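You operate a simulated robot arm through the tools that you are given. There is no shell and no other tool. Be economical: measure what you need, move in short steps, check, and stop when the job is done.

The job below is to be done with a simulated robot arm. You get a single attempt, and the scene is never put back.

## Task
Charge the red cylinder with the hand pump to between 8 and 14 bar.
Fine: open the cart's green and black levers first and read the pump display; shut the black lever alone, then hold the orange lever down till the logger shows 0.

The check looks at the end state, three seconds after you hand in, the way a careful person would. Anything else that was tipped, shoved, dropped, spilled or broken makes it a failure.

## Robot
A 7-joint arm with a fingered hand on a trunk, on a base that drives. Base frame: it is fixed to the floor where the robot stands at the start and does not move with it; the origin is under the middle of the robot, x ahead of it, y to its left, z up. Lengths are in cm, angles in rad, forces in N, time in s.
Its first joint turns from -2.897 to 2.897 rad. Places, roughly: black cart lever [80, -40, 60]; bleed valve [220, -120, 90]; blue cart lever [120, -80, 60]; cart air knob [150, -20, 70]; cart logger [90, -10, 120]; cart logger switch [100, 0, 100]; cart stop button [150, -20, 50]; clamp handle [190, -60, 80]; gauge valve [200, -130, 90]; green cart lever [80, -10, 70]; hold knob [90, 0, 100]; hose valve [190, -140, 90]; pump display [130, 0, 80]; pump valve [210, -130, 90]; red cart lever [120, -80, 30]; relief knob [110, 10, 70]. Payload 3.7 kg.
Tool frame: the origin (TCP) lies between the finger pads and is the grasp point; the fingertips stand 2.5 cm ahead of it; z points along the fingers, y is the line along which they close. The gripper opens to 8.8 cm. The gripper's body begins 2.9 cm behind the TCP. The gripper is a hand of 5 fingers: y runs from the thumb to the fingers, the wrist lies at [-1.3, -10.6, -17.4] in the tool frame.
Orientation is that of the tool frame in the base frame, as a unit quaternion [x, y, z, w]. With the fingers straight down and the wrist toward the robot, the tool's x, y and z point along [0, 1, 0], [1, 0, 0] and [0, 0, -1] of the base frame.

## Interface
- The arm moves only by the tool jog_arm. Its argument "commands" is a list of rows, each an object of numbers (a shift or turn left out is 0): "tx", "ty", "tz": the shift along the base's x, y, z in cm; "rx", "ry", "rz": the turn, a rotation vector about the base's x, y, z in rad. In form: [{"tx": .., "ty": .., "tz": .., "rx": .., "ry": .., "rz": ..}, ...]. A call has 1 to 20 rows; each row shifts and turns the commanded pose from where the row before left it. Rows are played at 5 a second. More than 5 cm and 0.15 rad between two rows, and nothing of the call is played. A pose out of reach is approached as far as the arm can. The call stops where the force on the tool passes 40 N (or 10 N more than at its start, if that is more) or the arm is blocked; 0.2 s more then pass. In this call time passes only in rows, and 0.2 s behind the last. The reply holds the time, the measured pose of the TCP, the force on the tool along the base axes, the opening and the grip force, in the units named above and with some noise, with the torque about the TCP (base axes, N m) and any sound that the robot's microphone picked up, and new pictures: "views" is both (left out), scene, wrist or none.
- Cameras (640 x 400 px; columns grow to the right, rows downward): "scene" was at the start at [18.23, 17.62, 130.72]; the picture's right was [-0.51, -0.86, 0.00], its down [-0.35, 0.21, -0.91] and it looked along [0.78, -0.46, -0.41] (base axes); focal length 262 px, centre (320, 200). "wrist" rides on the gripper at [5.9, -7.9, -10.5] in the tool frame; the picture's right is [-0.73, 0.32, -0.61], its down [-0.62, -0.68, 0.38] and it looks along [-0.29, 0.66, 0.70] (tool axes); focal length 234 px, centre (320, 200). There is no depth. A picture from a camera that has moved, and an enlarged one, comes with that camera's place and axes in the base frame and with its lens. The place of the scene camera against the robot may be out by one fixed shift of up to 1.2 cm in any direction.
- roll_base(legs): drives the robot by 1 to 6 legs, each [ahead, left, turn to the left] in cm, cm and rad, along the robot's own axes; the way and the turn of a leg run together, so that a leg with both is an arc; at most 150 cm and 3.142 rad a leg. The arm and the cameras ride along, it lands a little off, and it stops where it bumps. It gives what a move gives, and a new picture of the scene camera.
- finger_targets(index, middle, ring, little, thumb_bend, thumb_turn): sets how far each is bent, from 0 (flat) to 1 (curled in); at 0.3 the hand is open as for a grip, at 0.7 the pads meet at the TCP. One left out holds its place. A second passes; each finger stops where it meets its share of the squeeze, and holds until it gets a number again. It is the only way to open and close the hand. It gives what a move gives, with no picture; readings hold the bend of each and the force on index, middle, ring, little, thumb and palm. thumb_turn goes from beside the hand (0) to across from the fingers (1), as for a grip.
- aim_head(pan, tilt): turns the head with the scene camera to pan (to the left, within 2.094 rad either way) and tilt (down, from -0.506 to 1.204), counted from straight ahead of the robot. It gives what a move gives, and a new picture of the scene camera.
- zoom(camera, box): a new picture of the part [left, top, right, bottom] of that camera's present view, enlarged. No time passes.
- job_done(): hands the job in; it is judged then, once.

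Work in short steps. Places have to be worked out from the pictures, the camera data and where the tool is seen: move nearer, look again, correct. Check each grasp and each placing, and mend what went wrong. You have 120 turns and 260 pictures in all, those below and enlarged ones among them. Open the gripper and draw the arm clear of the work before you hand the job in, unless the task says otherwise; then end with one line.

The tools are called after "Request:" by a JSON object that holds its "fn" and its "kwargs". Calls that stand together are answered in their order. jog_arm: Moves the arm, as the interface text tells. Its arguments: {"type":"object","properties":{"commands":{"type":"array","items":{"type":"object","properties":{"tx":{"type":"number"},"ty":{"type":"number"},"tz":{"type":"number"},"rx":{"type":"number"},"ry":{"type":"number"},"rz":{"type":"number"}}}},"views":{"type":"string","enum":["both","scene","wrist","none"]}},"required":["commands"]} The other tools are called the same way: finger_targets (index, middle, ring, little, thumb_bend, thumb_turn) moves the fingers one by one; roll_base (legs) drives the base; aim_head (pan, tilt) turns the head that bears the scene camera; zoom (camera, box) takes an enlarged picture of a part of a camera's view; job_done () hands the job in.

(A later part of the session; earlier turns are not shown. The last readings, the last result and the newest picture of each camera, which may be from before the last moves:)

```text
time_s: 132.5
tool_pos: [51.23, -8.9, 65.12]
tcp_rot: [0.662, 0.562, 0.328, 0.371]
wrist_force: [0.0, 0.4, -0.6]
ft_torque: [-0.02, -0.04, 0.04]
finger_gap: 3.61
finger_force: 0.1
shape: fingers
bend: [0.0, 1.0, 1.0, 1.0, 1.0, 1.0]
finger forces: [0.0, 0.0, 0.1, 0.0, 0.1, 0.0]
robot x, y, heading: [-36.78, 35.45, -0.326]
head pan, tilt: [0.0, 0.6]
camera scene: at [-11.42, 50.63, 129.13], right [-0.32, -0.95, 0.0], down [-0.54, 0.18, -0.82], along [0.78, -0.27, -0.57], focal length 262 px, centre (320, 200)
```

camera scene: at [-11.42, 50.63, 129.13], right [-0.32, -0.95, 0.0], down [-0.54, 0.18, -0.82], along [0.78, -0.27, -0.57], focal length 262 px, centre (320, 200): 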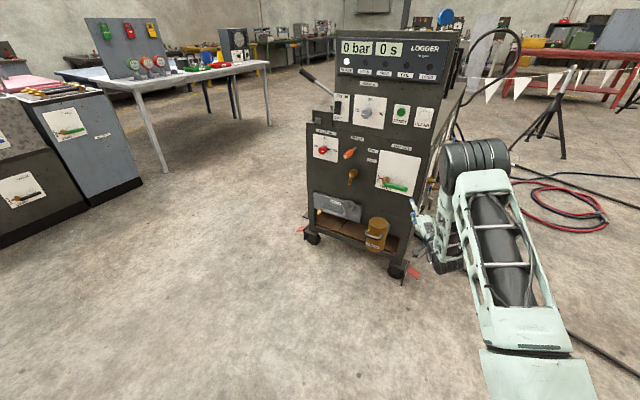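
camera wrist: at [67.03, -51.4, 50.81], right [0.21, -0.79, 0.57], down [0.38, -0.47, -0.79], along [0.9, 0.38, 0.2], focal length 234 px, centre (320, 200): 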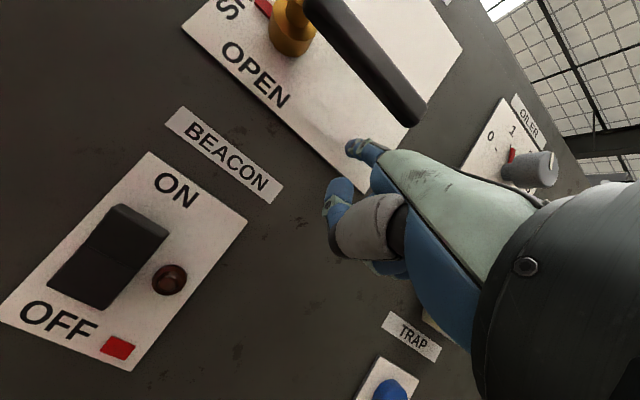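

I zoom to verify the fingertip and green handle positions from here.

Request:
{"fn": "zoom", "kwargs": {"camera": "scene", "box": [330, 135, 458, 215]}}

Request:
{"fn": "zoom", "kwargs": {"camera": "wrist", "box": [0, 0, 640, 400]}}

```text
5.00 times, centred on (394, 175) of scene
camera zoom: at [-11.42, 50.63, 129.13], right [-0.32, -0.95, 0.0], down [-0.54, 0.18, -0.82], along [0.78, -0.27, -0.57], focal length 1309 px, centre (-50, 325)
```

zoom: 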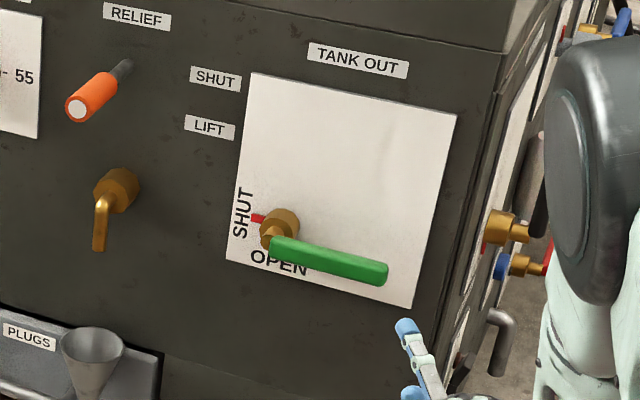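

```text
1.00 times, centred on (320, 200) of wrist
camera zoom: at [39.38, -1.1, 63.64], right [-0.47, -0.67, 0.58], down [-0.11, -0.6, -0.79], along [0.88, -0.43, 0.2], focal length 234 px, centre (320, 200)
```

zoom: 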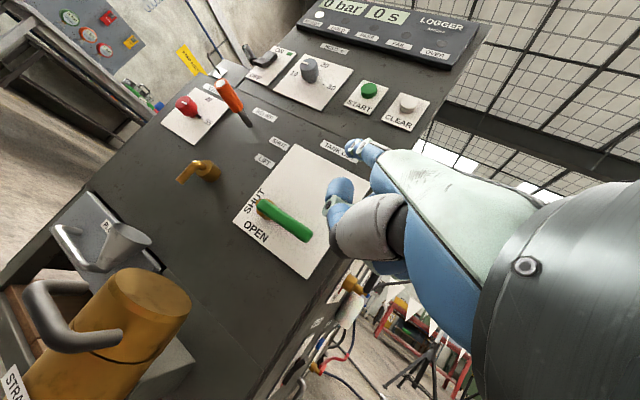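

Fingertip (~54.9,-8.7,72.8) and green handle (tip ~71,-18.8, z 65.8) are confirmed. I go down in front, then poke in below the handle.

Request:
{"fn": "jog_arm", "kwargs": {"commands": [{"tx": 2.5, "ty": -3.6}, {"tx": 2.6, "ty": -3.7}, {"tz": -4}, {"tz": -4}, {"tz": -4}, {"tx": 3.8, "ty": -0.3}, {"tx": 3.8, "ty": -0.3}, {"tx": 3.8, "ty": -0.3}, {"tx": 3.9, "ty": -0.3}], "views": "wrist"}}

Request:
{"fn": "zoom", "kwargs": {"camera": "scene", "box": [330, 135, 458, 215]}}

```text
time_s: 134.5
tool_pos: [71.8, -17.54, 53.1]
tcp_rot: [0.664, 0.561, 0.326, 0.372]
wrist_force: [-0.3, 0.8, 0.2]
ft_torque: [0.01, 0.03, -0.02]
finger_gap: 3.63
finger_force: 0.0
shape: fingers
bend: [0.0, 1.0, 1.0, 1.0, 1.0, 1.0]
finger forces: [0.0, 0.1, 0.1, 0.0, 0.1, 0.0]
robot x, y, heading: [-37.09, 35.39, -0.328]
head pan, tilt: [0.0, 0.6]
camera wrist: at [59.82, -9.73, 51.7], right [-0.47, -0.67, 0.58], down [-0.11, -0.6, -0.79], along [0.88, -0.44, 0.2], focal length 234 px, centre (320, 200)
```

wrist: 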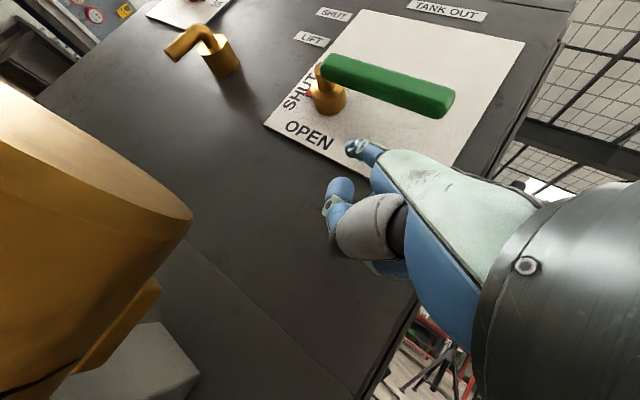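

```text
5.00 times, centred on (394, 175) of scene
camera zoom: at [-11.42, 50.62, 129.13], right [-0.32, -0.95, 0.0], down [-0.54, 0.18, -0.83], along [0.78, -0.27, -0.56], focal length 1309 px, centre (-50, 325)
```

zoom: 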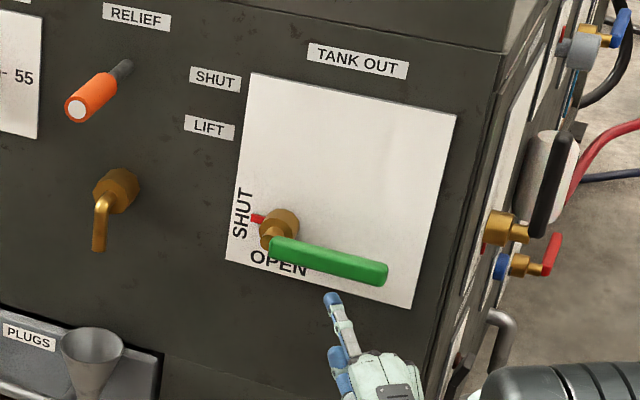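

Positioned below the green handle. I lift through the arc to vertical.

Request:
{"fn": "jog_arm", "kwargs": {"commands": [{"tz": 3}, {"tx": -0.16, "ty": -0.14, "tz": 2.4}, {"tx": 0.32, "ty": 0.28, "tz": 2.37}, {"tx": 0.76, "ty": 0.66, "tz": 2.18}, {"tx": 1.17, "ty": 1.02, "tz": 1.84}], "views": "none"}}

Request:
{"fn": "zoom", "kwargs": {"camera": "scene", "box": [330, 135, 458, 215]}}

```text
time_s: 135.7
tool_pos: [73.93, -15.56, 64.87]
tcp_rot: [0.663, 0.562, 0.327, 0.371]
wrist_force: [-0.9, -1.2, -0.3]
ft_torque: [0.03, 0.01, -0.04]
finger_gap: 3.54
finger_force: 0.6
shape: fingers
bend: [0.01, 1.0, 1.0, 1.0, 1.0, 1.0]
finger forces: [1.1, 0.0, 0.0, 0.0, 0.0, 0.0]
robot x, y, heading: [-36.67, 35.71, -0.327]
head pan, tilt: [0.0, 0.6]
```

```text
5.00 times, centred on (394, 175) of scene
camera zoom: at [-11.41, 50.6, 129.13], right [-0.32, -0.95, 0.0], down [-0.54, 0.18, -0.82], along [0.78, -0.27, -0.57], focal length 1309 px, centre (-50, 325)
```

zoom: 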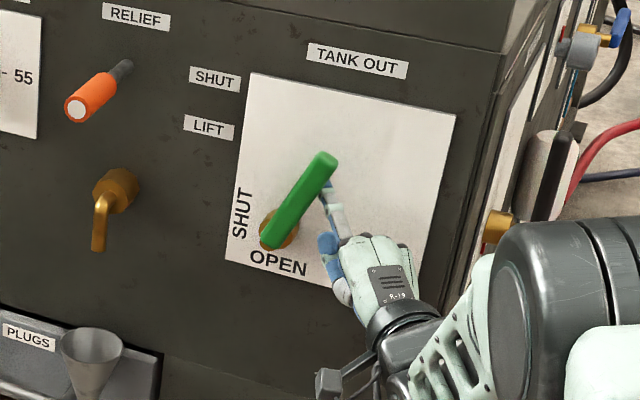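

Good, about 60° up. I finish to vertical.

Request:
{"fn": "jog_arm", "kwargs": {"commands": [{"tx": 1.49, "ty": 1.29, "tz": 1.39}, {"tx": 1.2, "ty": 1.04, "tz": 0.6}, {"tx": 0.8, "ty": 0.7, "tz": 0.2}], "views": "none"}}

Request:
{"fn": "zoom", "kwargs": {"camera": "scene", "box": [330, 135, 458, 215]}}

```text
time_s: 136.5
tool_pos: [76.92, -13.16, 66.86]
tcp_rot: [0.666, 0.56, 0.325, 0.371]
wrist_force: [-27.3, -20.6, -6.5]
ft_torque: [1.01, -1.22, -0.11]
finger_gap: 3.69
finger_force: 15.9
shape: fingers
bend: [0.0, 1.0, 1.0, 1.0, 1.0, 1.0]
finger forces: [12.1, 0.1, 0.0, 0.1, 20.2, 0.0]
robot x, y, heading: [-36.9, 35.69, -0.329]
head pan, tilt: [0.0, 0.6]
```

```text
5.00 times, centred on (394, 175) of scene
camera zoom: at [-11.47, 50.5, 129.15], right [-0.32, -0.95, 0.0], down [-0.53, 0.18, -0.83], along [0.78, -0.27, -0.56], focal length 1309 px, centre (-50, 325)
```

zoom: 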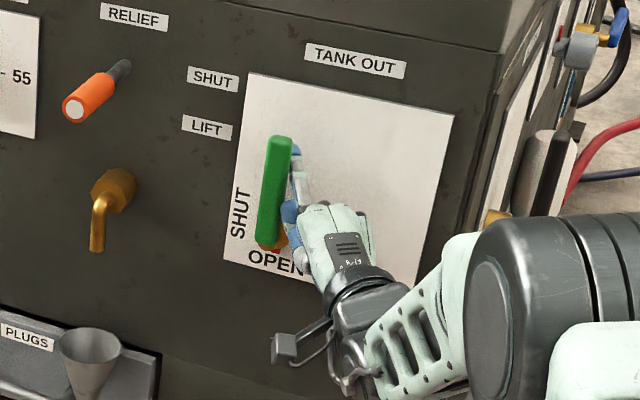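

Handle vertical and against its stop. I back away and look at the logger.

Request:
{"fn": "jog_arm", "kwargs": {"commands": [{"tx": -1.2, "ty": -1}, {"tx": -3, "ty": 0.8}, {"tx": -4, "ty": 1}, {"tx": -4, "ty": 1}, {"tx": -4, "ty": 1}, {"tx": -4, "ty": 1}], "views": "none"}}

Request:
{"fn": "zoom", "kwargs": {"camera": "scene", "box": [290, 15, 482, 135]}}

Request:
{"fn": "zoom", "kwargs": {"camera": "scene", "box": [290, 100, 482, 220]}}

```text
time_s: 137.9
tool_pos: [57.06, -8.77, 67.02]
tcp_rot: [0.662, 0.563, 0.328, 0.371]
wrist_force: [-1.0, -0.3, 0.3]
ft_torque: [0.02, 0.03, -0.01]
finger_gap: 3.61
finger_force: 0.1
shape: fingers
bend: [0.0, 1.0, 1.0, 1.0, 1.0, 1.0]
finger forces: [0.0, 0.0, 0.0, 0.1, 0.1, 0.0]
robot x, y, heading: [-36.59, 35.2, -0.323]
head pan, tilt: [0.0, 0.6]
```

```text
3.33 times, centred on (386, 75) of scene
camera zoom: at [-11.42, 50.63, 129.13], right [-0.32, -0.95, 0.0], down [-0.54, 0.18, -0.82], along [0.78, -0.27, -0.57], focal length 873 px, centre (100, 617)
```

zoom: 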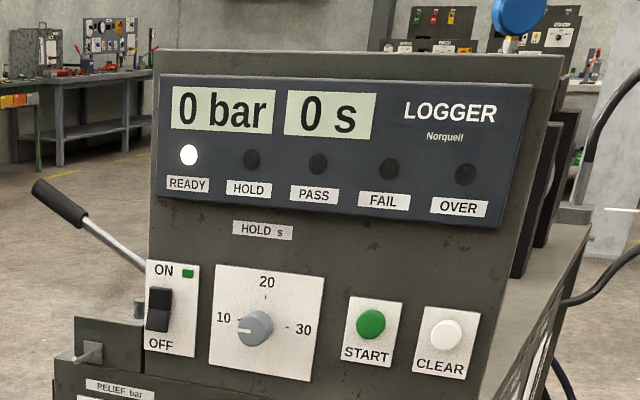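

```text
3.33 times, centred on (386, 160) of scene
camera zoom: at [-11.42, 50.63, 129.13], right [-0.32, -0.95, 0.0], down [-0.54, 0.18, -0.82], along [0.78, -0.27, -0.57], focal length 873 px, centre (100, 333)
```

zoom: 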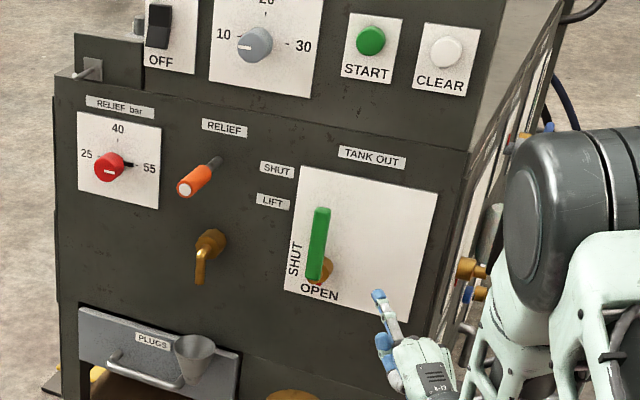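

Logger and (earlier) pump display read 0 bar, both valves open. Next is the hand pump: by triangulation its grip runs from (123.7,7.4,103) to (130.5,12.4,107.5). I raise the hand, restore the fingers-down posture and open it.

Request:
{"fn": "jog_arm", "kwargs": {"commands": [{"tx": -1.5, "tz": 4.7}, {"tx": -1.5, "tz": 4.7}, {"tx": -1, "tz": 4.8}, {"tx": -1, "tz": 4.8, "rx": 0.0195, "ry": 0.1286}, {"tx": -1, "tz": 4.8, "rx": 0.0195, "ry": 0.1286}, {"tx": -1, "tz": 4.8, "rx": 0.0195, "ry": 0.1286}, {"tx": -1, "tz": 4.8, "rx": 0.0195, "ry": 0.1286}, {"tx": -1, "tz": 4.8, "rx": 0.0195, "ry": 0.1286}, {"tz": 4.8, "rx": 0.0195, "ry": 0.1286}, {"tz": 4.8, "rx": 0.0195, "ry": 0.1286}, {"tz": 4, "rx": 0.0195, "ry": 0.1286}], "views": "none"}}

Request:
{"fn": "finger_targets", "kwargs": {"index": 0.3, "middle": 0.3, "ring": 0.3, "little": 0.3, "thumb_bend": 0.3, "thumb_turn": 1.0}}

```text
time_s: 140.3
tool_pos: [48.01, -8.65, 118.94]
tcp_rot: [0.765, 0.645, -0.001, -0.004]
wrist_force: [0.0, 0.2, 1.0]
ft_torque: [0.01, 0.0, 0.0]
finger_gap: 3.57
finger_force: 0.0
shape: fingers
bend: [0.0, 1.0, 1.0, 1.0, 1.0, 1.0]
finger forces: [0.0, 0.0, 0.0, 0.0, 0.1, 0.0]
robot x, y, heading: [-36.7, 35.62, -0.325]
head pan, tilt: [0.0, 0.6]
```

```text
time_s: 141.3
tool_pos: [48.09, -8.72, 118.84]
tcp_rot: [0.763, 0.646, 0.0, -0.004]
wrist_force: [-0.5, 0.3, 0.5]
ft_torque: [0.0, -0.01, 0.01]
finger_gap: 8.44
finger_force: 0.0
shape: fingers
bend: [0.3, 0.3, 0.3, 0.3, 0.3, 0.98]
finger forces: [0.0, 0.0, 0.1, 0.1, 0.1, 0.0]
robot x, y, heading: [-36.68, 35.36, -0.329]
head pan, tilt: [0.0, 0.6]
```

Arm is raised and open. I drive to the cart's left-front, swinging wide of the bench, cabinet and pump handle.

Request:
{"fn": "roll_base", "kwargs": {"legs": [[-15, -26, 0], [0, 0, 0.83], [84, -17, 0], [49, 17, 0], [0, 0, -0.9], [46, 49, 0]]}}

Request:
{"fn": "aim_head", "kwargs": {"pan": -1.0, "tilt": 0.6}}

```text
time_s: 157.9
tool_pos: [200.58, 52.29, 118.82]
tcp_rot: [0.793, 0.609, 0.0, -0.004]
wrist_force: [1.0, 0.7, 0.6]
ft_torque: [-0.04, -0.01, -0.01]
finger_gap: 8.47
finger_force: 0.1
shape: fingers
bend: [0.3, 0.3, 0.3, 0.3, 0.3, 0.98]
finger forces: [0.0, 0.1, 0.0, 0.0, 0.1, 0.0]
robot x, y, heading: [119.91, 104.44, -0.419]
head pan, tilt: [0.0, 0.6]
camera scene: at [146.89, 116.99, 129.13], right [-0.41, -0.91, 0.0], down [-0.52, 0.23, -0.83], along [0.75, -0.34, -0.56], focal length 262 px, centre (320, 200)
```

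scene: 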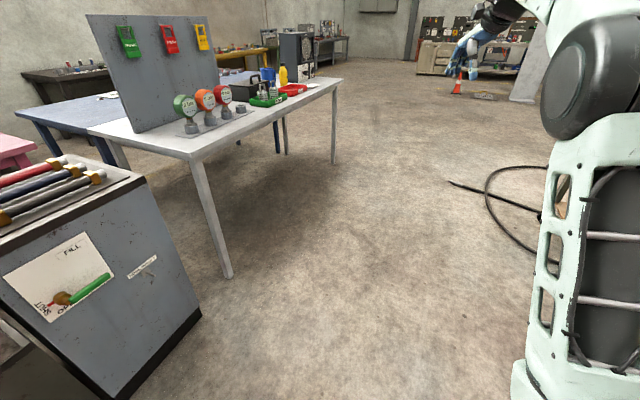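

```text
time_s: 159.2
tool_pos: [200.6, 52.25, 118.82]
tcp_rot: [0.793, 0.609, 0.001, -0.004]
wrist_force: [0.0, 0.5, 0.1]
ft_torque: [0.01, -0.02, -0.03]
finger_gap: 8.48
finger_force: 0.2
shape: fingers
bend: [0.3, 0.3, 0.3, 0.3, 0.3, 0.98]
finger forces: [0.0, 0.0, 0.0, 0.0, 0.1, 0.1]
robot x, y, heading: [120.46, 104.54, -0.421]
head pan, tilt: [-1.0, 0.6]
camera scene: at [140.14, 111.87, 129.13], right [-0.99, -0.15, 0.0], down [-0.08, 0.56, -0.83], along [0.12, -0.82, -0.56], focal length 262 px, centre (320, 200)
```

scene: 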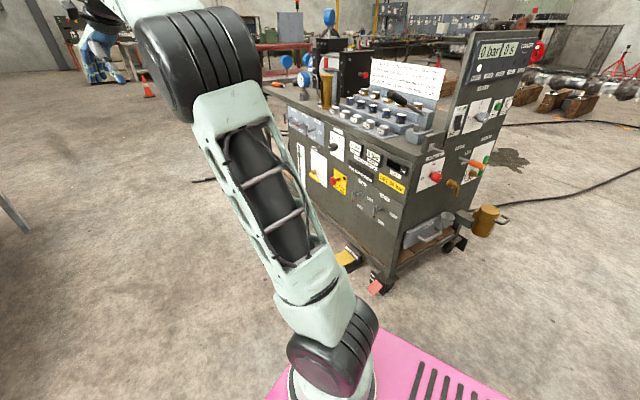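

I zoom on the displays and the pump lever from here.

Request:
{"fn": "zoom", "kwargs": {"camera": "scene", "box": [320, 70, 448, 150]}}

Request:
{"fn": "zoom", "kwargs": {"camera": "scene", "box": [320, 130, 448, 210]}}

```text
5.00 times, centred on (384, 110) of scene
camera zoom: at [140.14, 111.87, 129.13], right [-0.99, -0.15, 0.0], down [-0.08, 0.56, -0.83], along [0.12, -0.82, -0.56], focal length 1309 px, centre (0, 650)
```

zoom: 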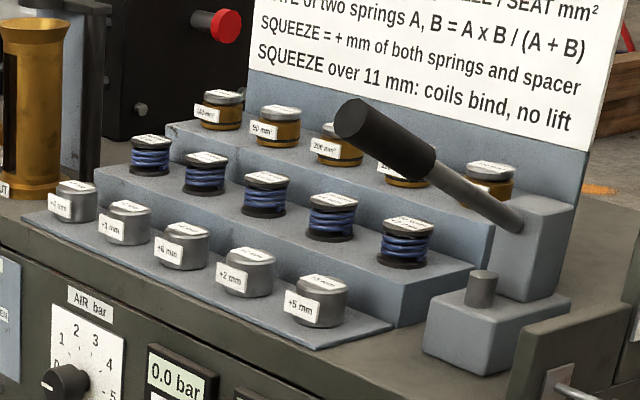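

```text
5.00 times, centred on (384, 170) of scene
camera zoom: at [140.14, 111.87, 129.13], right [-0.99, -0.15, 0.0], down [-0.08, 0.56, -0.83], along [0.12, -0.82, -0.56], focal length 1309 px, centre (0, 350)
```

zoom: 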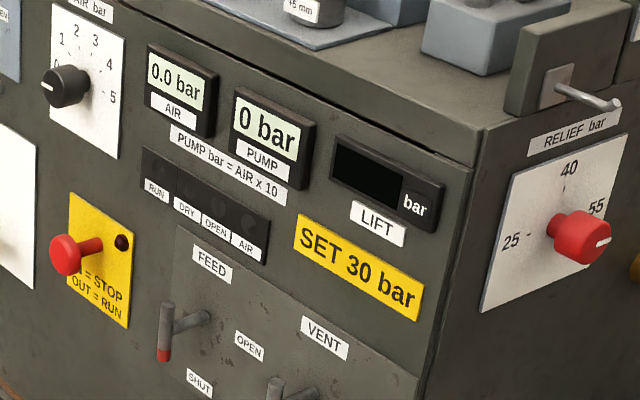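

DRY light is now off and PUMP reads 0 bar: the tank feeds the pump. I turn to face the pump lever, keeping the hand high.

Request:
{"fn": "roll_base", "kwargs": {"legs": [[0, 0, -0.78]]}}

Request:
{"fn": "aim_head", "kwargs": {"pan": -0.3, "tilt": 0.6}}

```text
time_s: 161.7
tool_pos: [139.94, 10.64, 118.88]
tcp_rot: [0.966, 0.258, 0.001, -0.003]
wrist_force: [0.3, 0.6, 0.3]
ft_torque: [0.0, 0.02, 0.0]
finger_gap: 8.48
finger_force: 0.0
shape: fingers
bend: [0.3, 0.3, 0.3, 0.3, 0.3, 0.98]
finger forces: [0.1, 0.1, 0.0, 0.0, 0.1, 0.0]
robot x, y, heading: [120.01, 104.27, -1.215]
head pan, tilt: [-1.0, 0.6]
camera scene: at [139.79, 95.68, 129.13], right [-0.8, 0.6, 0.0], down [0.34, 0.45, -0.83], along [-0.49, -0.66, -0.56], focal length 262 px, centre (320, 200)
```

scene: 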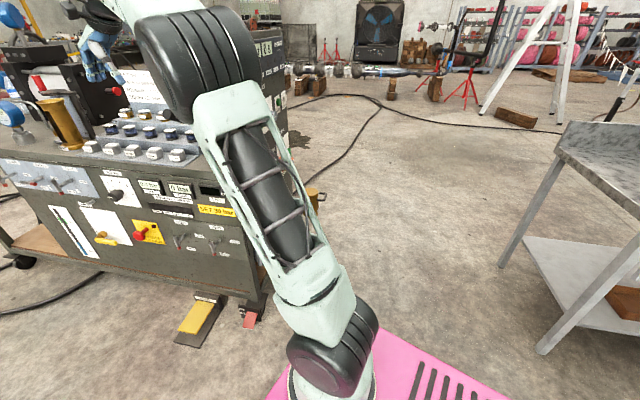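

```text
time_s: 162.7
tool_pos: [140.02, 10.7, 118.81]
tcp_rot: [0.966, 0.258, 0.002, -0.003]
wrist_force: [0.7, -1.1, -0.5]
ft_torque: [-0.02, 0.0, -0.04]
finger_gap: 8.47
finger_force: 0.1
shape: fingers
bend: [0.3, 0.3, 0.3, 0.3, 0.3, 0.98]
finger forces: [0.0, 0.1, 0.0, 0.0, 0.0, 0.1]
robot x, y, heading: [119.78, 104.27, -1.209]
head pan, tilt: [-0.3, 0.6]
camera scene: at [145.59, 93.96, 129.13], right [-1.0, -0.06, 0.0], down [-0.03, 0.56, -0.83], along [0.05, -0.82, -0.56], focal length 262 px, centre (320, 200)
```

scene: 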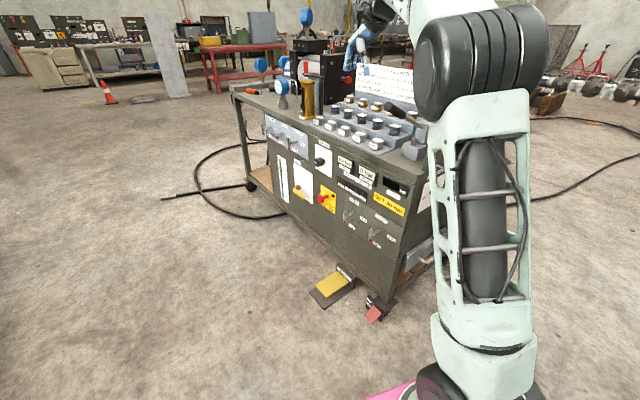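

PUMP display and lever are visible left of the arm. I zoom to refine the lever grip and hand positions.

Request:
{"fn": "zoom", "kwargs": {"camera": "scene", "box": [330, 10, 458, 90]}}

Request:
{"fn": "zoom", "kwargs": {"camera": "scene", "box": [330, 80, 458, 160]}}

Request:
{"fn": "zoom", "kwargs": {"camera": "wrist", "box": [0, 0, 640, 400]}}

```text
5.00 times, centred on (394, 50) of scene
camera zoom: at [145.59, 93.96, 129.13], right [-1.0, -0.06, 0.0], down [-0.03, 0.56, -0.83], along [0.05, -0.82, -0.56], focal length 1309 px, centre (-50, 950)
```

zoom: 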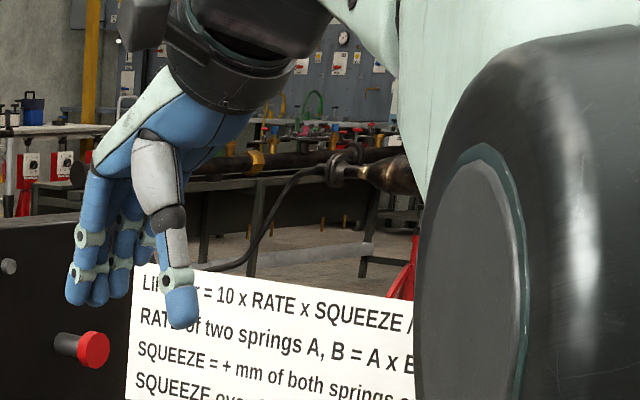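

```text
5.00 times, centred on (394, 120) of scene
camera zoom: at [145.59, 93.96, 129.13], right [-1.0, -0.06, 0.0], down [-0.03, 0.56, -0.83], along [0.05, -0.82, -0.56], focal length 1309 px, centre (-50, 600)
```

zoom: 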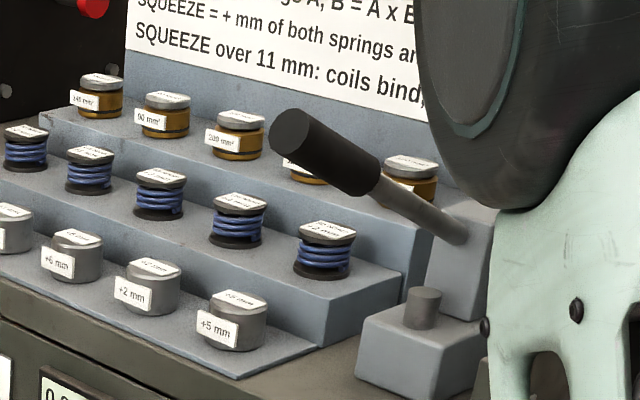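

```text
1.00 times, centred on (320, 200) of wrist
camera zoom: at [141.15, 20.29, 129.35], right [-0.47, -0.65, 0.6], down [-0.88, 0.28, -0.38], along [0.08, -0.71, -0.7], focal length 234 px, centre (320, 200)
```

zoom: 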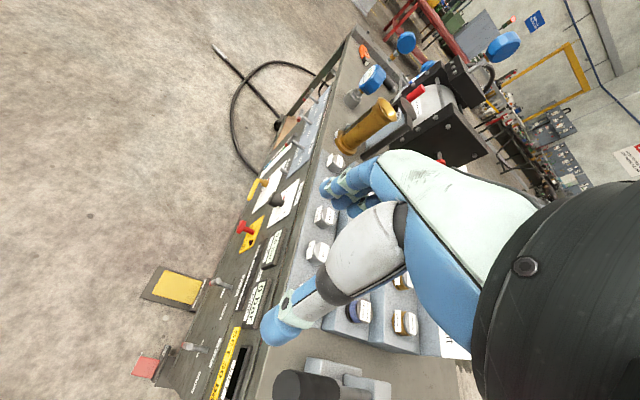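

Wrist and scene views agree: the grip end is at (130.2,12.4,107.7). I move the hand over the grip and turn it square to the lever.

Request:
{"fn": "jog_arm", "kwargs": {"commands": [{"tx": -3, "rz": 0.05}, {"tx": -3, "rz": 0.05}, {"tx": -3, "rz": 0.05}, {"tx": -2.7}]}}

Request:
{"fn": "zoom", "kwargs": {"camera": "scene", "box": [330, 40, 458, 120]}}

```text
time_s: 163.7
tool_pos: [128.4, 10.58, 118.71]
tcp_rot: [0.944, 0.33, 0.001, -0.003]
wrist_force: [0.0, 0.9, 0.1]
ft_torque: [0.02, 0.0, -0.02]
finger_gap: 8.48
finger_force: 0.0
shape: fingers
bend: [0.3, 0.3, 0.3, 0.3, 0.3, 0.98]
finger forces: [0.0, 0.1, 0.0, 0.0, 0.0, 0.0]
robot x, y, heading: [120.34, 104.08, -1.214]
head pan, tilt: [-0.3, 0.6]
camera scene: at [145.62, 93.97, 129.13], right [-1.0, -0.06, 0.0], down [-0.04, 0.56, -0.83], along [0.05, -0.82, -0.56], focal length 262 px, centre (320, 200)
camera wrist: at [128.02, 20.36, 129.25], right [-0.37, -0.71, 0.6], down [-0.91, 0.15, -0.38], along [0.18, -0.69, -0.7], focal length 234 px, centre (320, 200)
```

scene: 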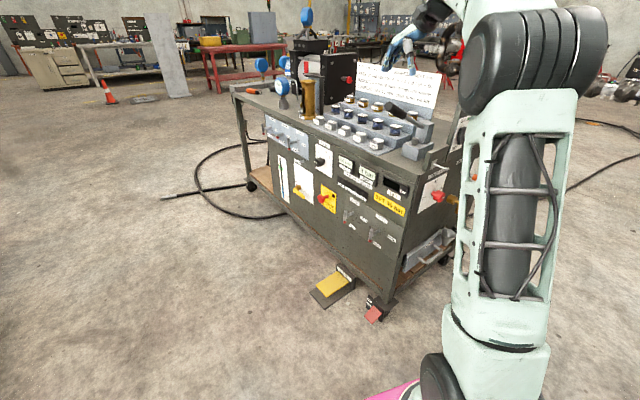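
wrist: 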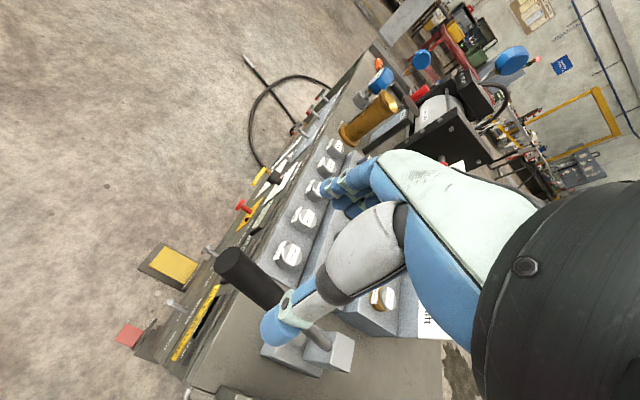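

```text
5.00 times, centred on (394, 80) of scene
camera zoom: at [145.62, 93.97, 129.13], right [-1.0, -0.06, 0.0], down [-0.04, 0.56, -0.83], along [0.05, -0.82, -0.56], focal length 1309 px, centre (-50, 800)
```

zoom: 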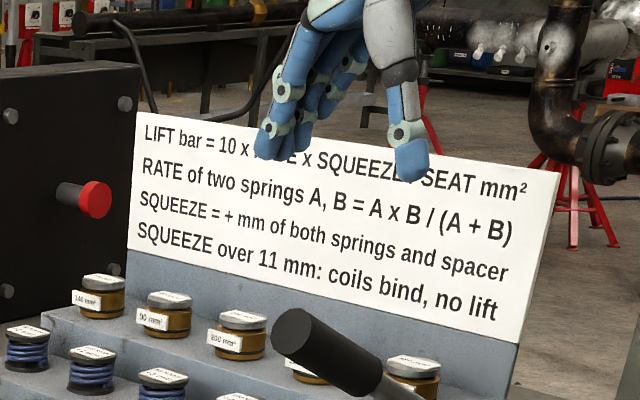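

The hand straddles the grip 2 cm from its end. I shift slightly inboard and descend to z 105.5.

Request:
{"fn": "jog_arm", "kwargs": {"commands": [{"tx": -0.7, "ty": -0.5, "tz": -3}, {"tz": -3.5}, {"tz": -3.5}, {"tz": -3.2}]}}

Request:
{"fn": "zoom", "kwargs": {"camera": "scene", "box": [330, 50, 458, 130]}}

```text
time_s: 164.7
tool_pos: [127.44, 10.17, 105.55]
tcp_rot: [0.944, 0.329, 0.001, -0.004]
wrist_force: [0.1, 0.2, -0.2]
ft_torque: [0.0, 0.02, 0.02]
finger_gap: 8.45
finger_force: 0.0
shape: fingers
bend: [0.3, 0.3, 0.3, 0.3, 0.3, 0.98]
finger forces: [0.0, 0.0, 0.1, 0.0, 0.1, 0.0]
robot x, y, heading: [120.29, 104.36, -1.215]
head pan, tilt: [-0.3, 0.6]
camera scene: at [145.6, 93.97, 129.13], right [-1.0, -0.06, 0.0], down [-0.03, 0.56, -0.83], along [0.05, -0.82, -0.56], focal length 262 px, centre (320, 200)
camera wrist: at [127.22, 19.83, 116.13], right [-0.37, -0.71, 0.6], down [-0.91, 0.15, -0.38], along [0.18, -0.69, -0.7], focal length 234 px, centre (320, 200)
```

scene: 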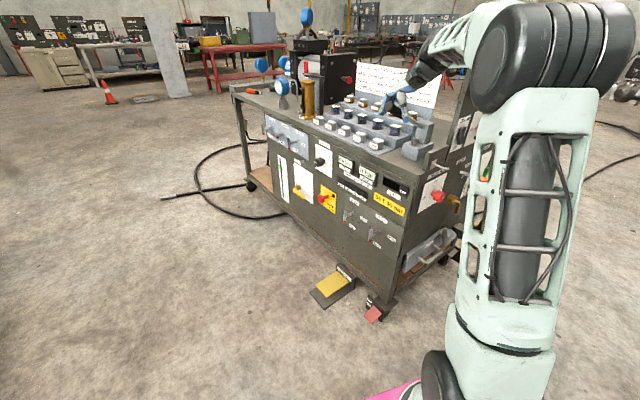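
wrist: 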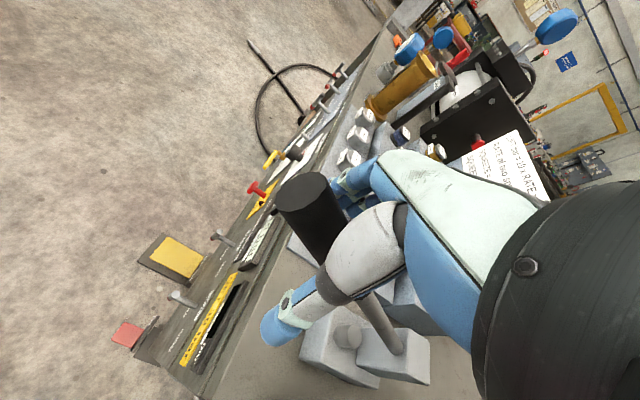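

```text
5.00 times, centred on (394, 90) of scene
camera zoom: at [145.6, 93.97, 129.13], right [-1.0, -0.06, 0.0], down [-0.03, 0.56, -0.83], along [0.05, -0.82, -0.56], focal length 1309 px, centre (-50, 750)
```

zoom: 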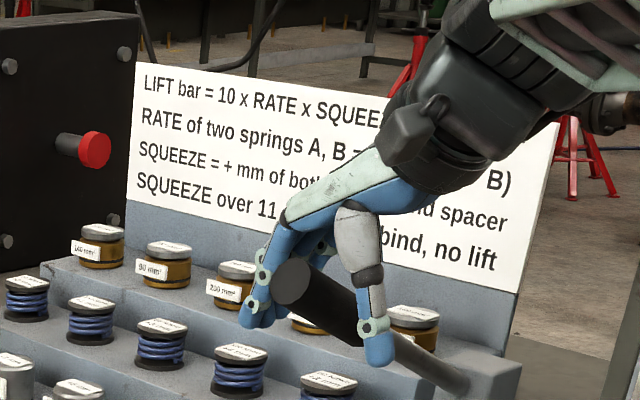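

The grip lies between fingers and thumb. I close the hand on it.

Request:
{"fn": "finger_targets", "kwargs": {"index": 0.75, "middle": 0.75, "ring": 0.75, "little": 0.75, "thumb_bend": 0.75, "thumb_turn": 1.0}}

Request:
{"fn": "zoom", "kwargs": {"camera": "scene", "box": [330, 50, 458, 130]}}

```text
time_s: 165.7
tool_pos: [127.61, 10.04, 105.48]
tcp_rot: [0.944, 0.33, 0.001, -0.004]
wrist_force: [4.0, -6.5, -11.2]
ft_torque: [-0.07, -0.22, 0.67]
finger_gap: 0.16
finger_force: 24.2
shape: fingers
bend: [0.75, 0.73, 0.64, 0.71, 0.65, 1.0]
finger forces: [2.9, 6.9, 9.7, 12.1, 16.7, 0.1]
robot x, y, heading: [120.22, 104.11, -1.205]
head pan, tilt: [-0.3, 0.6]
```

```text
5.00 times, centred on (394, 90) of scene
camera zoom: at [145.62, 93.89, 129.12], right [-1.0, -0.06, 0.0], down [-0.03, 0.56, -0.82], along [0.05, -0.82, -0.57], focal length 1309 px, centre (-50, 750)
```

zoom: 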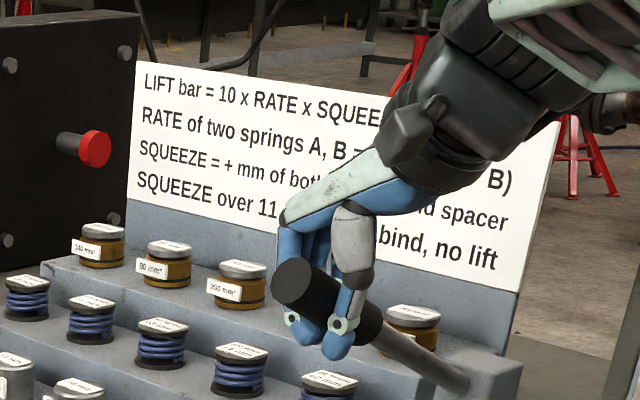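

Firm grip with fingers around the bar. I start a down-stroke along the lever's arc and watch force and display.

Request:
{"fn": "jog_arm", "kwargs": {"commands": [{"tx": 0.5, "ty": 0.45, "tz": -1.4}, {"tx": 0.5, "ty": 0.45, "tz": -1.5}, {"tx": 0.35, "ty": 0.3, "tz": -1.7}, {"tx": 0.33, "ty": 0.28, "tz": -1.8}], "views": "none"}}

Request:
{"fn": "zoom", "kwargs": {"camera": "scene", "box": [320, 60, 480, 160]}}

Request:
{"fn": "zoom", "kwargs": {"camera": "scene", "box": [320, 145, 416, 205]}}

```text
time_s: 166.7
tool_pos: [129.05, 11.66, 99.14]
tcp_rot: [0.944, 0.329, 0.001, -0.003]
wrist_force: [-5.9, -12.5, 1.9]
ft_torque: [-0.24, 0.03, 0.51]
finger_gap: 0.13
finger_force: 15.6
shape: fingers
bend: [0.75, 0.74, 0.72, 0.73, 0.67, 1.0]
finger forces: [3.2, 1.3, 3.2, 8.8, 13.4, 0.1]
robot x, y, heading: [120.17, 104.19, -1.208]
head pan, tilt: [-0.3, 0.6]
```

```text
4.00 times, centred on (400, 110) of scene
camera zoom: at [145.57, 93.91, 129.13], right [-1.0, -0.06, 0.0], down [-0.03, 0.56, -0.82], along [0.05, -0.82, -0.57], focal length 1047 px, centre (0, 560)
```

zoom: 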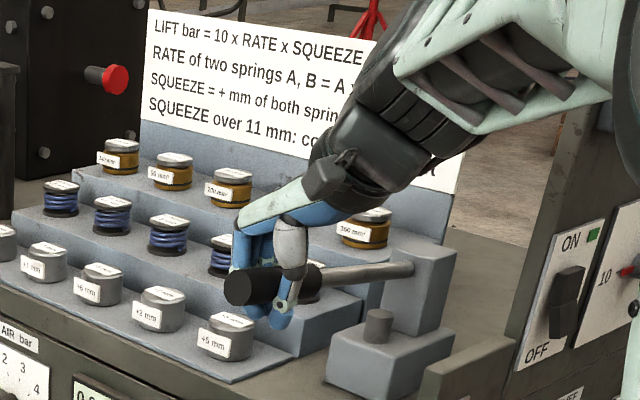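

```text
6.67 times, centred on (368, 175) of scene
camera zoom: at [145.57, 93.91, 129.13], right [-1.0, -0.06, 0.0], down [-0.03, 0.56, -0.82], along [0.05, -0.82, -0.57], focal length 1746 px, centre (0, 367)
```

zoom: 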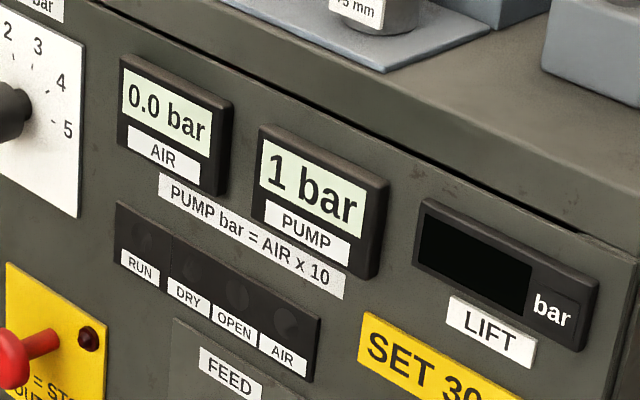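

PUMP reads 1 bar after one partial stroke, and the lever moves freely. I do one full up-down cycle to calibrate.

Request:
{"fn": "jog_arm", "kwargs": {"commands": [{"tx": -0.45, "ty": -0.4, "tz": 2.2}, {"tx": -0.58, "ty": -0.53, "tz": 2.1}, {"tx": -0.65, "ty": -0.55, "tz": 2.1}, {"tx": 0.65, "ty": 0.55, "tz": -2.1}, {"tx": 0.58, "ty": 0.53, "tz": -2.1}, {"tx": 0.45, "ty": 0.4, "tz": -2.2}], "views": "none"}}

Request:
{"fn": "zoom", "kwargs": {"camera": "scene", "box": [320, 60, 480, 160]}}

Request:
{"fn": "zoom", "kwargs": {"camera": "scene", "box": [320, 145, 416, 205]}}

```text
time_s: 168.1
tool_pos: [129.16, 11.66, 99.31]
tcp_rot: [0.944, 0.329, 0.001, -0.003]
wrist_force: [-5.6, -3.7, 1.1]
ft_torque: [-0.11, -0.05, 0.48]
finger_gap: 0.0
finger_force: 10.0
shape: fingers
bend: [0.75, 0.75, 0.74, 0.73, 0.71, 1.0]
finger forces: [0.0, 0.1, 0.1, 8.4, 11.7, 0.0]
robot x, y, heading: [119.84, 104.53, -1.211]
head pan, tilt: [-0.3, 0.6]
```

```text
4.00 times, centred on (400, 110) of scene
camera zoom: at [145.57, 93.94, 129.13], right [-1.0, -0.06, 0.0], down [-0.03, 0.56, -0.82], along [0.05, -0.82, -0.57], focal length 1047 px, centre (0, 560)
```

zoom: 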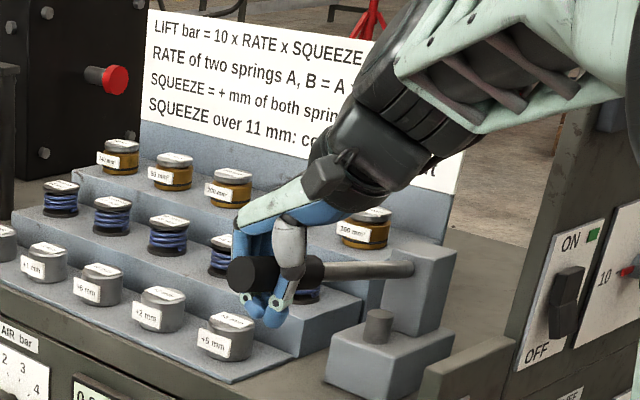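

```text
6.67 times, centred on (368, 175) of scene
camera zoom: at [145.57, 93.94, 129.13], right [-1.0, -0.06, 0.0], down [-0.03, 0.56, -0.82], along [0.05, -0.82, -0.57], focal length 1746 px, centre (0, 367)
```

zoom: 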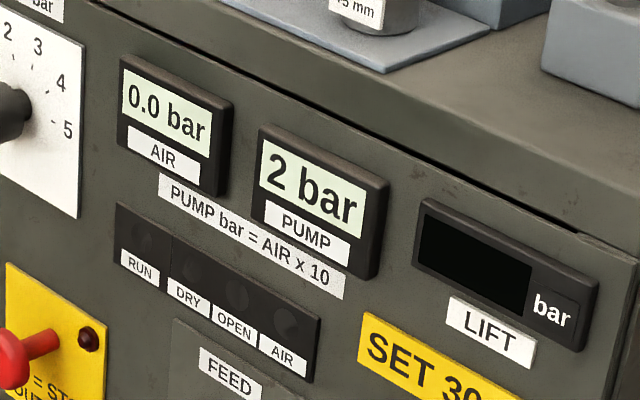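

2 bar after the second stroke; the hand now cages the bar. I run three more cycles.

Request:
{"fn": "jog_arm", "kwargs": {"commands": [{"tx": -0.45, "ty": -0.4, "tz": 2.2}, {"tx": -0.58, "ty": -0.53, "tz": 2.1}, {"tx": -0.65, "ty": -0.55, "tz": 2.1}, {"tx": 0.65, "ty": 0.55, "tz": -2.1}, {"tx": 0.58, "ty": 0.53, "tz": -2.1}, {"tx": 0.45, "ty": 0.4, "tz": -2.2}, {"tx": -0.45, "ty": -0.4, "tz": 2.2}, {"tx": -0.58, "ty": -0.53, "tz": 2.1}, {"tx": -0.65, "ty": -0.55, "tz": 2.1}, {"tx": 0.65, "ty": 0.55, "tz": -2.1}, {"tx": 0.58, "ty": 0.53, "tz": -2.1}, {"tx": 0.45, "ty": 0.4, "tz": -2.2}, {"tx": -0.45, "ty": -0.4, "tz": 2.2}, {"tx": -0.58, "ty": -0.53, "tz": 2.1}, {"tx": -0.65, "ty": -0.55, "tz": 2.1}, {"tx": 0.65, "ty": 0.55, "tz": -2.1}, {"tx": 0.58, "ty": 0.53, "tz": -2.1}, {"tx": 0.45, "ty": 0.4, "tz": -2.2}], "views": "none"}}

Request:
{"fn": "zoom", "kwargs": {"camera": "scene", "box": [320, 60, 480, 160]}}

Request:
{"fn": "zoom", "kwargs": {"camera": "scene", "box": [320, 145, 416, 205]}}

```text
time_s: 169.0
tool_pos: [127.88, 10.52, 104.31]
tcp_rot: [0.943, 0.333, 0.005, -0.015]
wrist_force: [3.3, 5.7, -19.6]
ft_torque: [0.12, -0.48, 0.33]
finger_gap: 0.0
finger_force: 16.0
shape: fingers
bend: [0.75, 0.75, 0.73, 0.71, 0.71, 1.0]
finger forces: [0.1, 0.0, 3.5, 14.9, 13.1, 0.0]
robot x, y, heading: [120.21, 104.27, -1.21]
head pan, tilt: [-0.3, 0.6]
stopped in row 4: the force on the tool passed its limit (the readings are from after the stop); the commanded pose is now the measured one
```

```text
4.00 times, centred on (400, 110) of scene
camera zoom: at [145.64, 93.93, 129.12], right [-1.0, -0.06, 0.0], down [-0.04, 0.56, -0.82], along [0.05, -0.82, -0.57], focal length 1047 px, centre (0, 560)
```

zoom: 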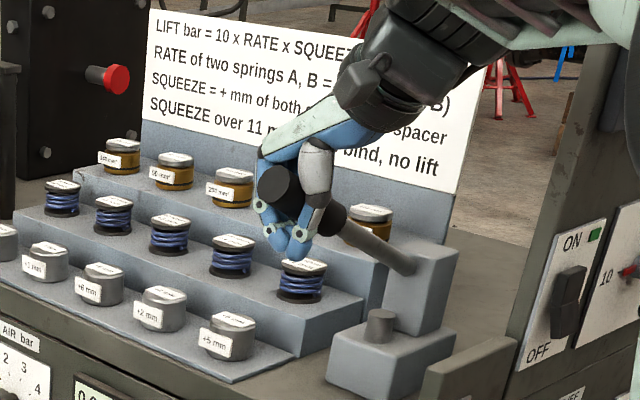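

```text
6.67 times, centred on (368, 175) of scene
camera zoom: at [145.64, 93.93, 129.12], right [-1.0, -0.06, 0.0], down [-0.04, 0.56, -0.82], along [0.05, -0.82, -0.57], focal length 1746 px, centre (0, 367)
```

zoom: 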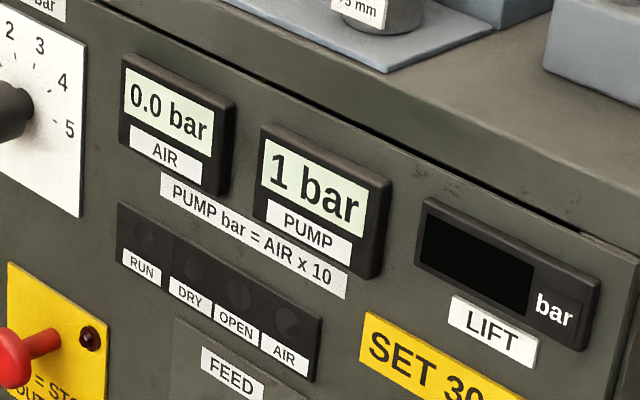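

The lever's top stop is reached at z≈104 now (bar sits deeper in the palm). I shorten the stroke: down to 98.8, then 5 cm strokes.

Request:
{"fn": "jog_arm", "kwargs": {"commands": [{"tx": 0.45, "ty": 0.4, "tz": -1.8}, {"tx": 0.4, "ty": 0.35, "tz": -1.8}, {"tx": 0.35, "ty": 0.3, "tz": -1.9}, {"tx": -0.5, "ty": -0.45, "tz": 2.4}, {"tx": -0.55, "ty": -0.5, "tz": 2.4}, {"tx": 0.55, "ty": 0.5, "tz": -2.4}, {"tx": 0.5, "ty": 0.45, "tz": -2.4}], "views": "none"}}

Request:
{"fn": "zoom", "kwargs": {"camera": "scene", "box": [320, 70, 480, 170]}}

Request:
{"fn": "zoom", "kwargs": {"camera": "scene", "box": [320, 145, 416, 205]}}

```text
time_s: 170.6
tool_pos: [129.01, 11.52, 99.12]
tcp_rot: [0.943, 0.332, 0.004, -0.01]
wrist_force: [4.0, -2.2, 3.1]
ft_torque: [-0.08, 0.04, 0.29]
finger_gap: 0.0
finger_force: 5.2
shape: fingers
bend: [0.75, 0.75, 0.74, 0.75, 0.72, 1.0]
finger forces: [0.1, 0.1, 0.1, 5.7, 3.7, 0.0]
robot x, y, heading: [119.97, 104.48, -1.209]
head pan, tilt: [-0.3, 0.6]
```

```text
4.00 times, centred on (400, 120) of scene
camera zoom: at [145.63, 93.98, 129.13], right [-1.0, -0.06, 0.0], down [-0.04, 0.56, -0.83], along [0.05, -0.82, -0.56], focal length 1047 px, centre (0, 520)
```

zoom: 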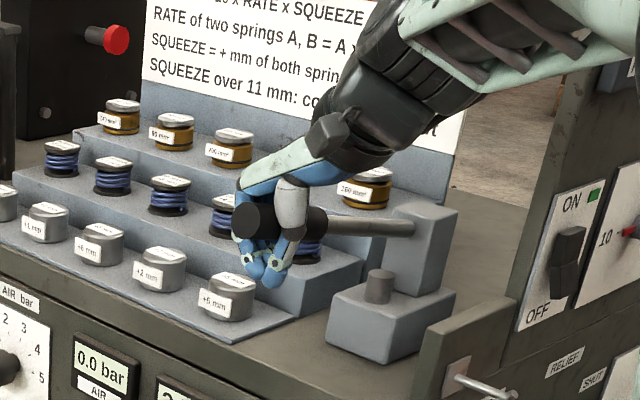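

```text
6.67 times, centred on (368, 175) of scene
camera zoom: at [145.63, 93.98, 129.13], right [-1.0, -0.06, 0.0], down [-0.04, 0.56, -0.83], along [0.05, -0.82, -0.56], focal length 1746 px, centre (0, 367)
```

zoom: 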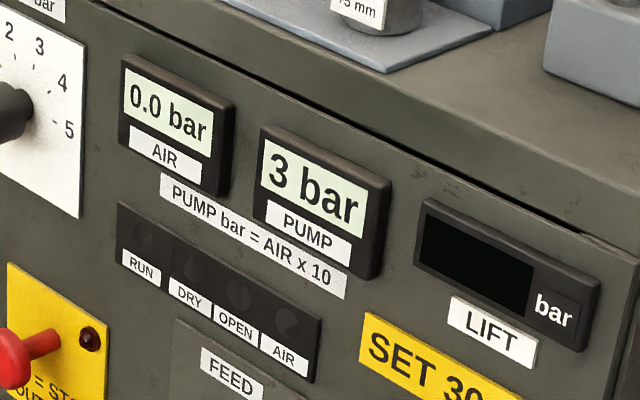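

3 bar; about 0.75 bar per stroke. I run five cycles.

Request:
{"fn": "jog_arm", "kwargs": {"commands": [{"tx": -0.5, "ty": -0.45, "tz": 2.4}, {"tx": -0.55, "ty": -0.5, "tz": 2.4}, {"tx": 0.55, "ty": 0.5, "tz": -2.4}, {"tx": 0.5, "ty": 0.45, "tz": -2.4}, {"tx": -0.5, "ty": -0.45, "tz": 2.4}, {"tx": -0.55, "ty": -0.5, "tz": 2.4}, {"tx": 0.55, "ty": 0.5, "tz": -2.4}, {"tx": 0.5, "ty": 0.45, "tz": -2.4}, {"tx": -0.5, "ty": -0.45, "tz": 2.4}, {"tx": -0.55, "ty": -0.5, "tz": 2.4}, {"tx": 0.55, "ty": 0.5, "tz": -2.4}, {"tx": 0.5, "ty": 0.45, "tz": -2.4}, {"tx": -0.5, "ty": -0.45, "tz": 2.4}, {"tx": -0.55, "ty": -0.5, "tz": 2.4}, {"tx": 0.55, "ty": 0.5, "tz": -2.4}, {"tx": 0.5, "ty": 0.45, "tz": -2.4}, {"tx": -0.5, "ty": -0.45, "tz": 2.4}, {"tx": -0.55, "ty": -0.5, "tz": 2.4}, {"tx": 0.55, "ty": 0.5, "tz": -2.4}, {"tx": 0.5, "ty": 0.45, "tz": -2.4}], "views": "none"}}

Request:
{"fn": "zoom", "kwargs": {"camera": "scene", "box": [320, 90, 480, 190]}}

```text
time_s: 174.8
tool_pos: [129.09, 11.61, 99.0]
tcp_rot: [0.943, 0.332, 0.003, -0.01]
wrist_force: [-1.3, 2.9, 2.7]
ft_torque: [-0.24, -0.02, 0.28]
finger_gap: 0.02
finger_force: 6.6
shape: fingers
bend: [0.75, 0.75, 0.74, 0.75, 0.72, 1.0]
finger forces: [0.0, 0.0, 0.0, 4.6, 8.5, 0.0]
robot x, y, heading: [120.11, 104.64, -1.208]
head pan, tilt: [-0.3, 0.6]
```

```text
4.00 times, centred on (400, 140) of scene
camera zoom: at [145.61, 94.01, 129.13], right [-1.0, -0.06, 0.0], down [-0.03, 0.56, -0.83], along [0.05, -0.82, -0.56], focal length 1047 px, centre (0, 440)
```

zoom: 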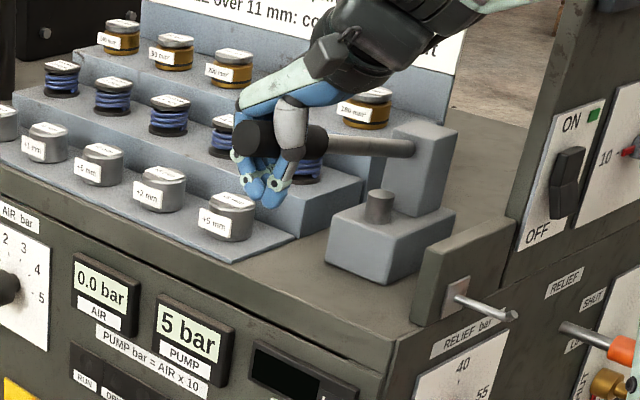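

5 bar, no trouble. I repeat five cycles.

Request:
{"fn": "jog_arm", "kwargs": {"commands": [{"tx": -0.5, "ty": -0.45, "tz": 2.5}, {"tx": -0.55, "ty": -0.5, "tz": 2.4}, {"tx": 0.55, "ty": 0.5, "tz": -2.4}, {"tx": 0.5, "ty": 0.45, "tz": -2.5}, {"tx": -0.5, "ty": -0.45, "tz": 2.5}, {"tx": -0.55, "ty": -0.5, "tz": 2.4}, {"tx": 0.55, "ty": 0.5, "tz": -2.4}, {"tx": 0.5, "ty": 0.45, "tz": -2.5}, {"tx": -0.5, "ty": -0.45, "tz": 2.5}, {"tx": -0.55, "ty": -0.5, "tz": 2.4}, {"tx": 0.55, "ty": 0.5, "tz": -2.4}, {"tx": 0.5, "ty": 0.45, "tz": -2.5}, {"tx": -0.5, "ty": -0.45, "tz": 2.5}, {"tx": -0.55, "ty": -0.5, "tz": 2.4}, {"tx": 0.55, "ty": 0.5, "tz": -2.4}, {"tx": 0.5, "ty": 0.45, "tz": -2.5}, {"tx": -0.5, "ty": -0.45, "tz": 2.5}, {"tx": -0.55, "ty": -0.5, "tz": 2.4}, {"tx": 0.55, "ty": 0.5, "tz": -2.4}, {"tx": 0.5, "ty": 0.45, "tz": -2.5}], "views": "none"}}

Request:
{"fn": "zoom", "kwargs": {"camera": "scene", "box": [320, 90, 480, 190]}}

```text
time_s: 179.0
tool_pos: [129.01, 11.5, 99.18]
tcp_rot: [0.943, 0.332, 0.004, -0.011]
wrist_force: [0.8, 4.7, 3.4]
ft_torque: [-0.33, 0.03, 0.25]
finger_gap: 0.0
finger_force: 6.1
shape: fingers
bend: [0.75, 0.75, 0.74, 0.75, 0.72, 1.0]
finger forces: [0.0, 0.0, 0.0, 4.6, 8.4, 0.0]
robot x, y, heading: [120.04, 104.48, -1.213]
head pan, tilt: [-0.3, 0.6]
```

```text
4.00 times, centred on (400, 140) of scene
camera zoom: at [145.62, 94.02, 129.13], right [-1.0, -0.06, 0.0], down [-0.04, 0.56, -0.83], along [0.05, -0.82, -0.56], focal length 1047 px, centre (0, 440)
```

zoom: 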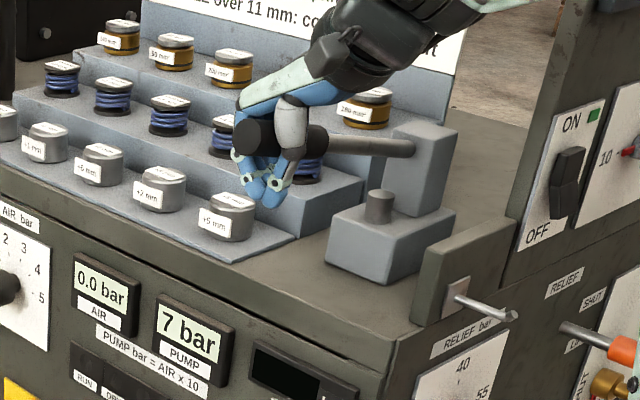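

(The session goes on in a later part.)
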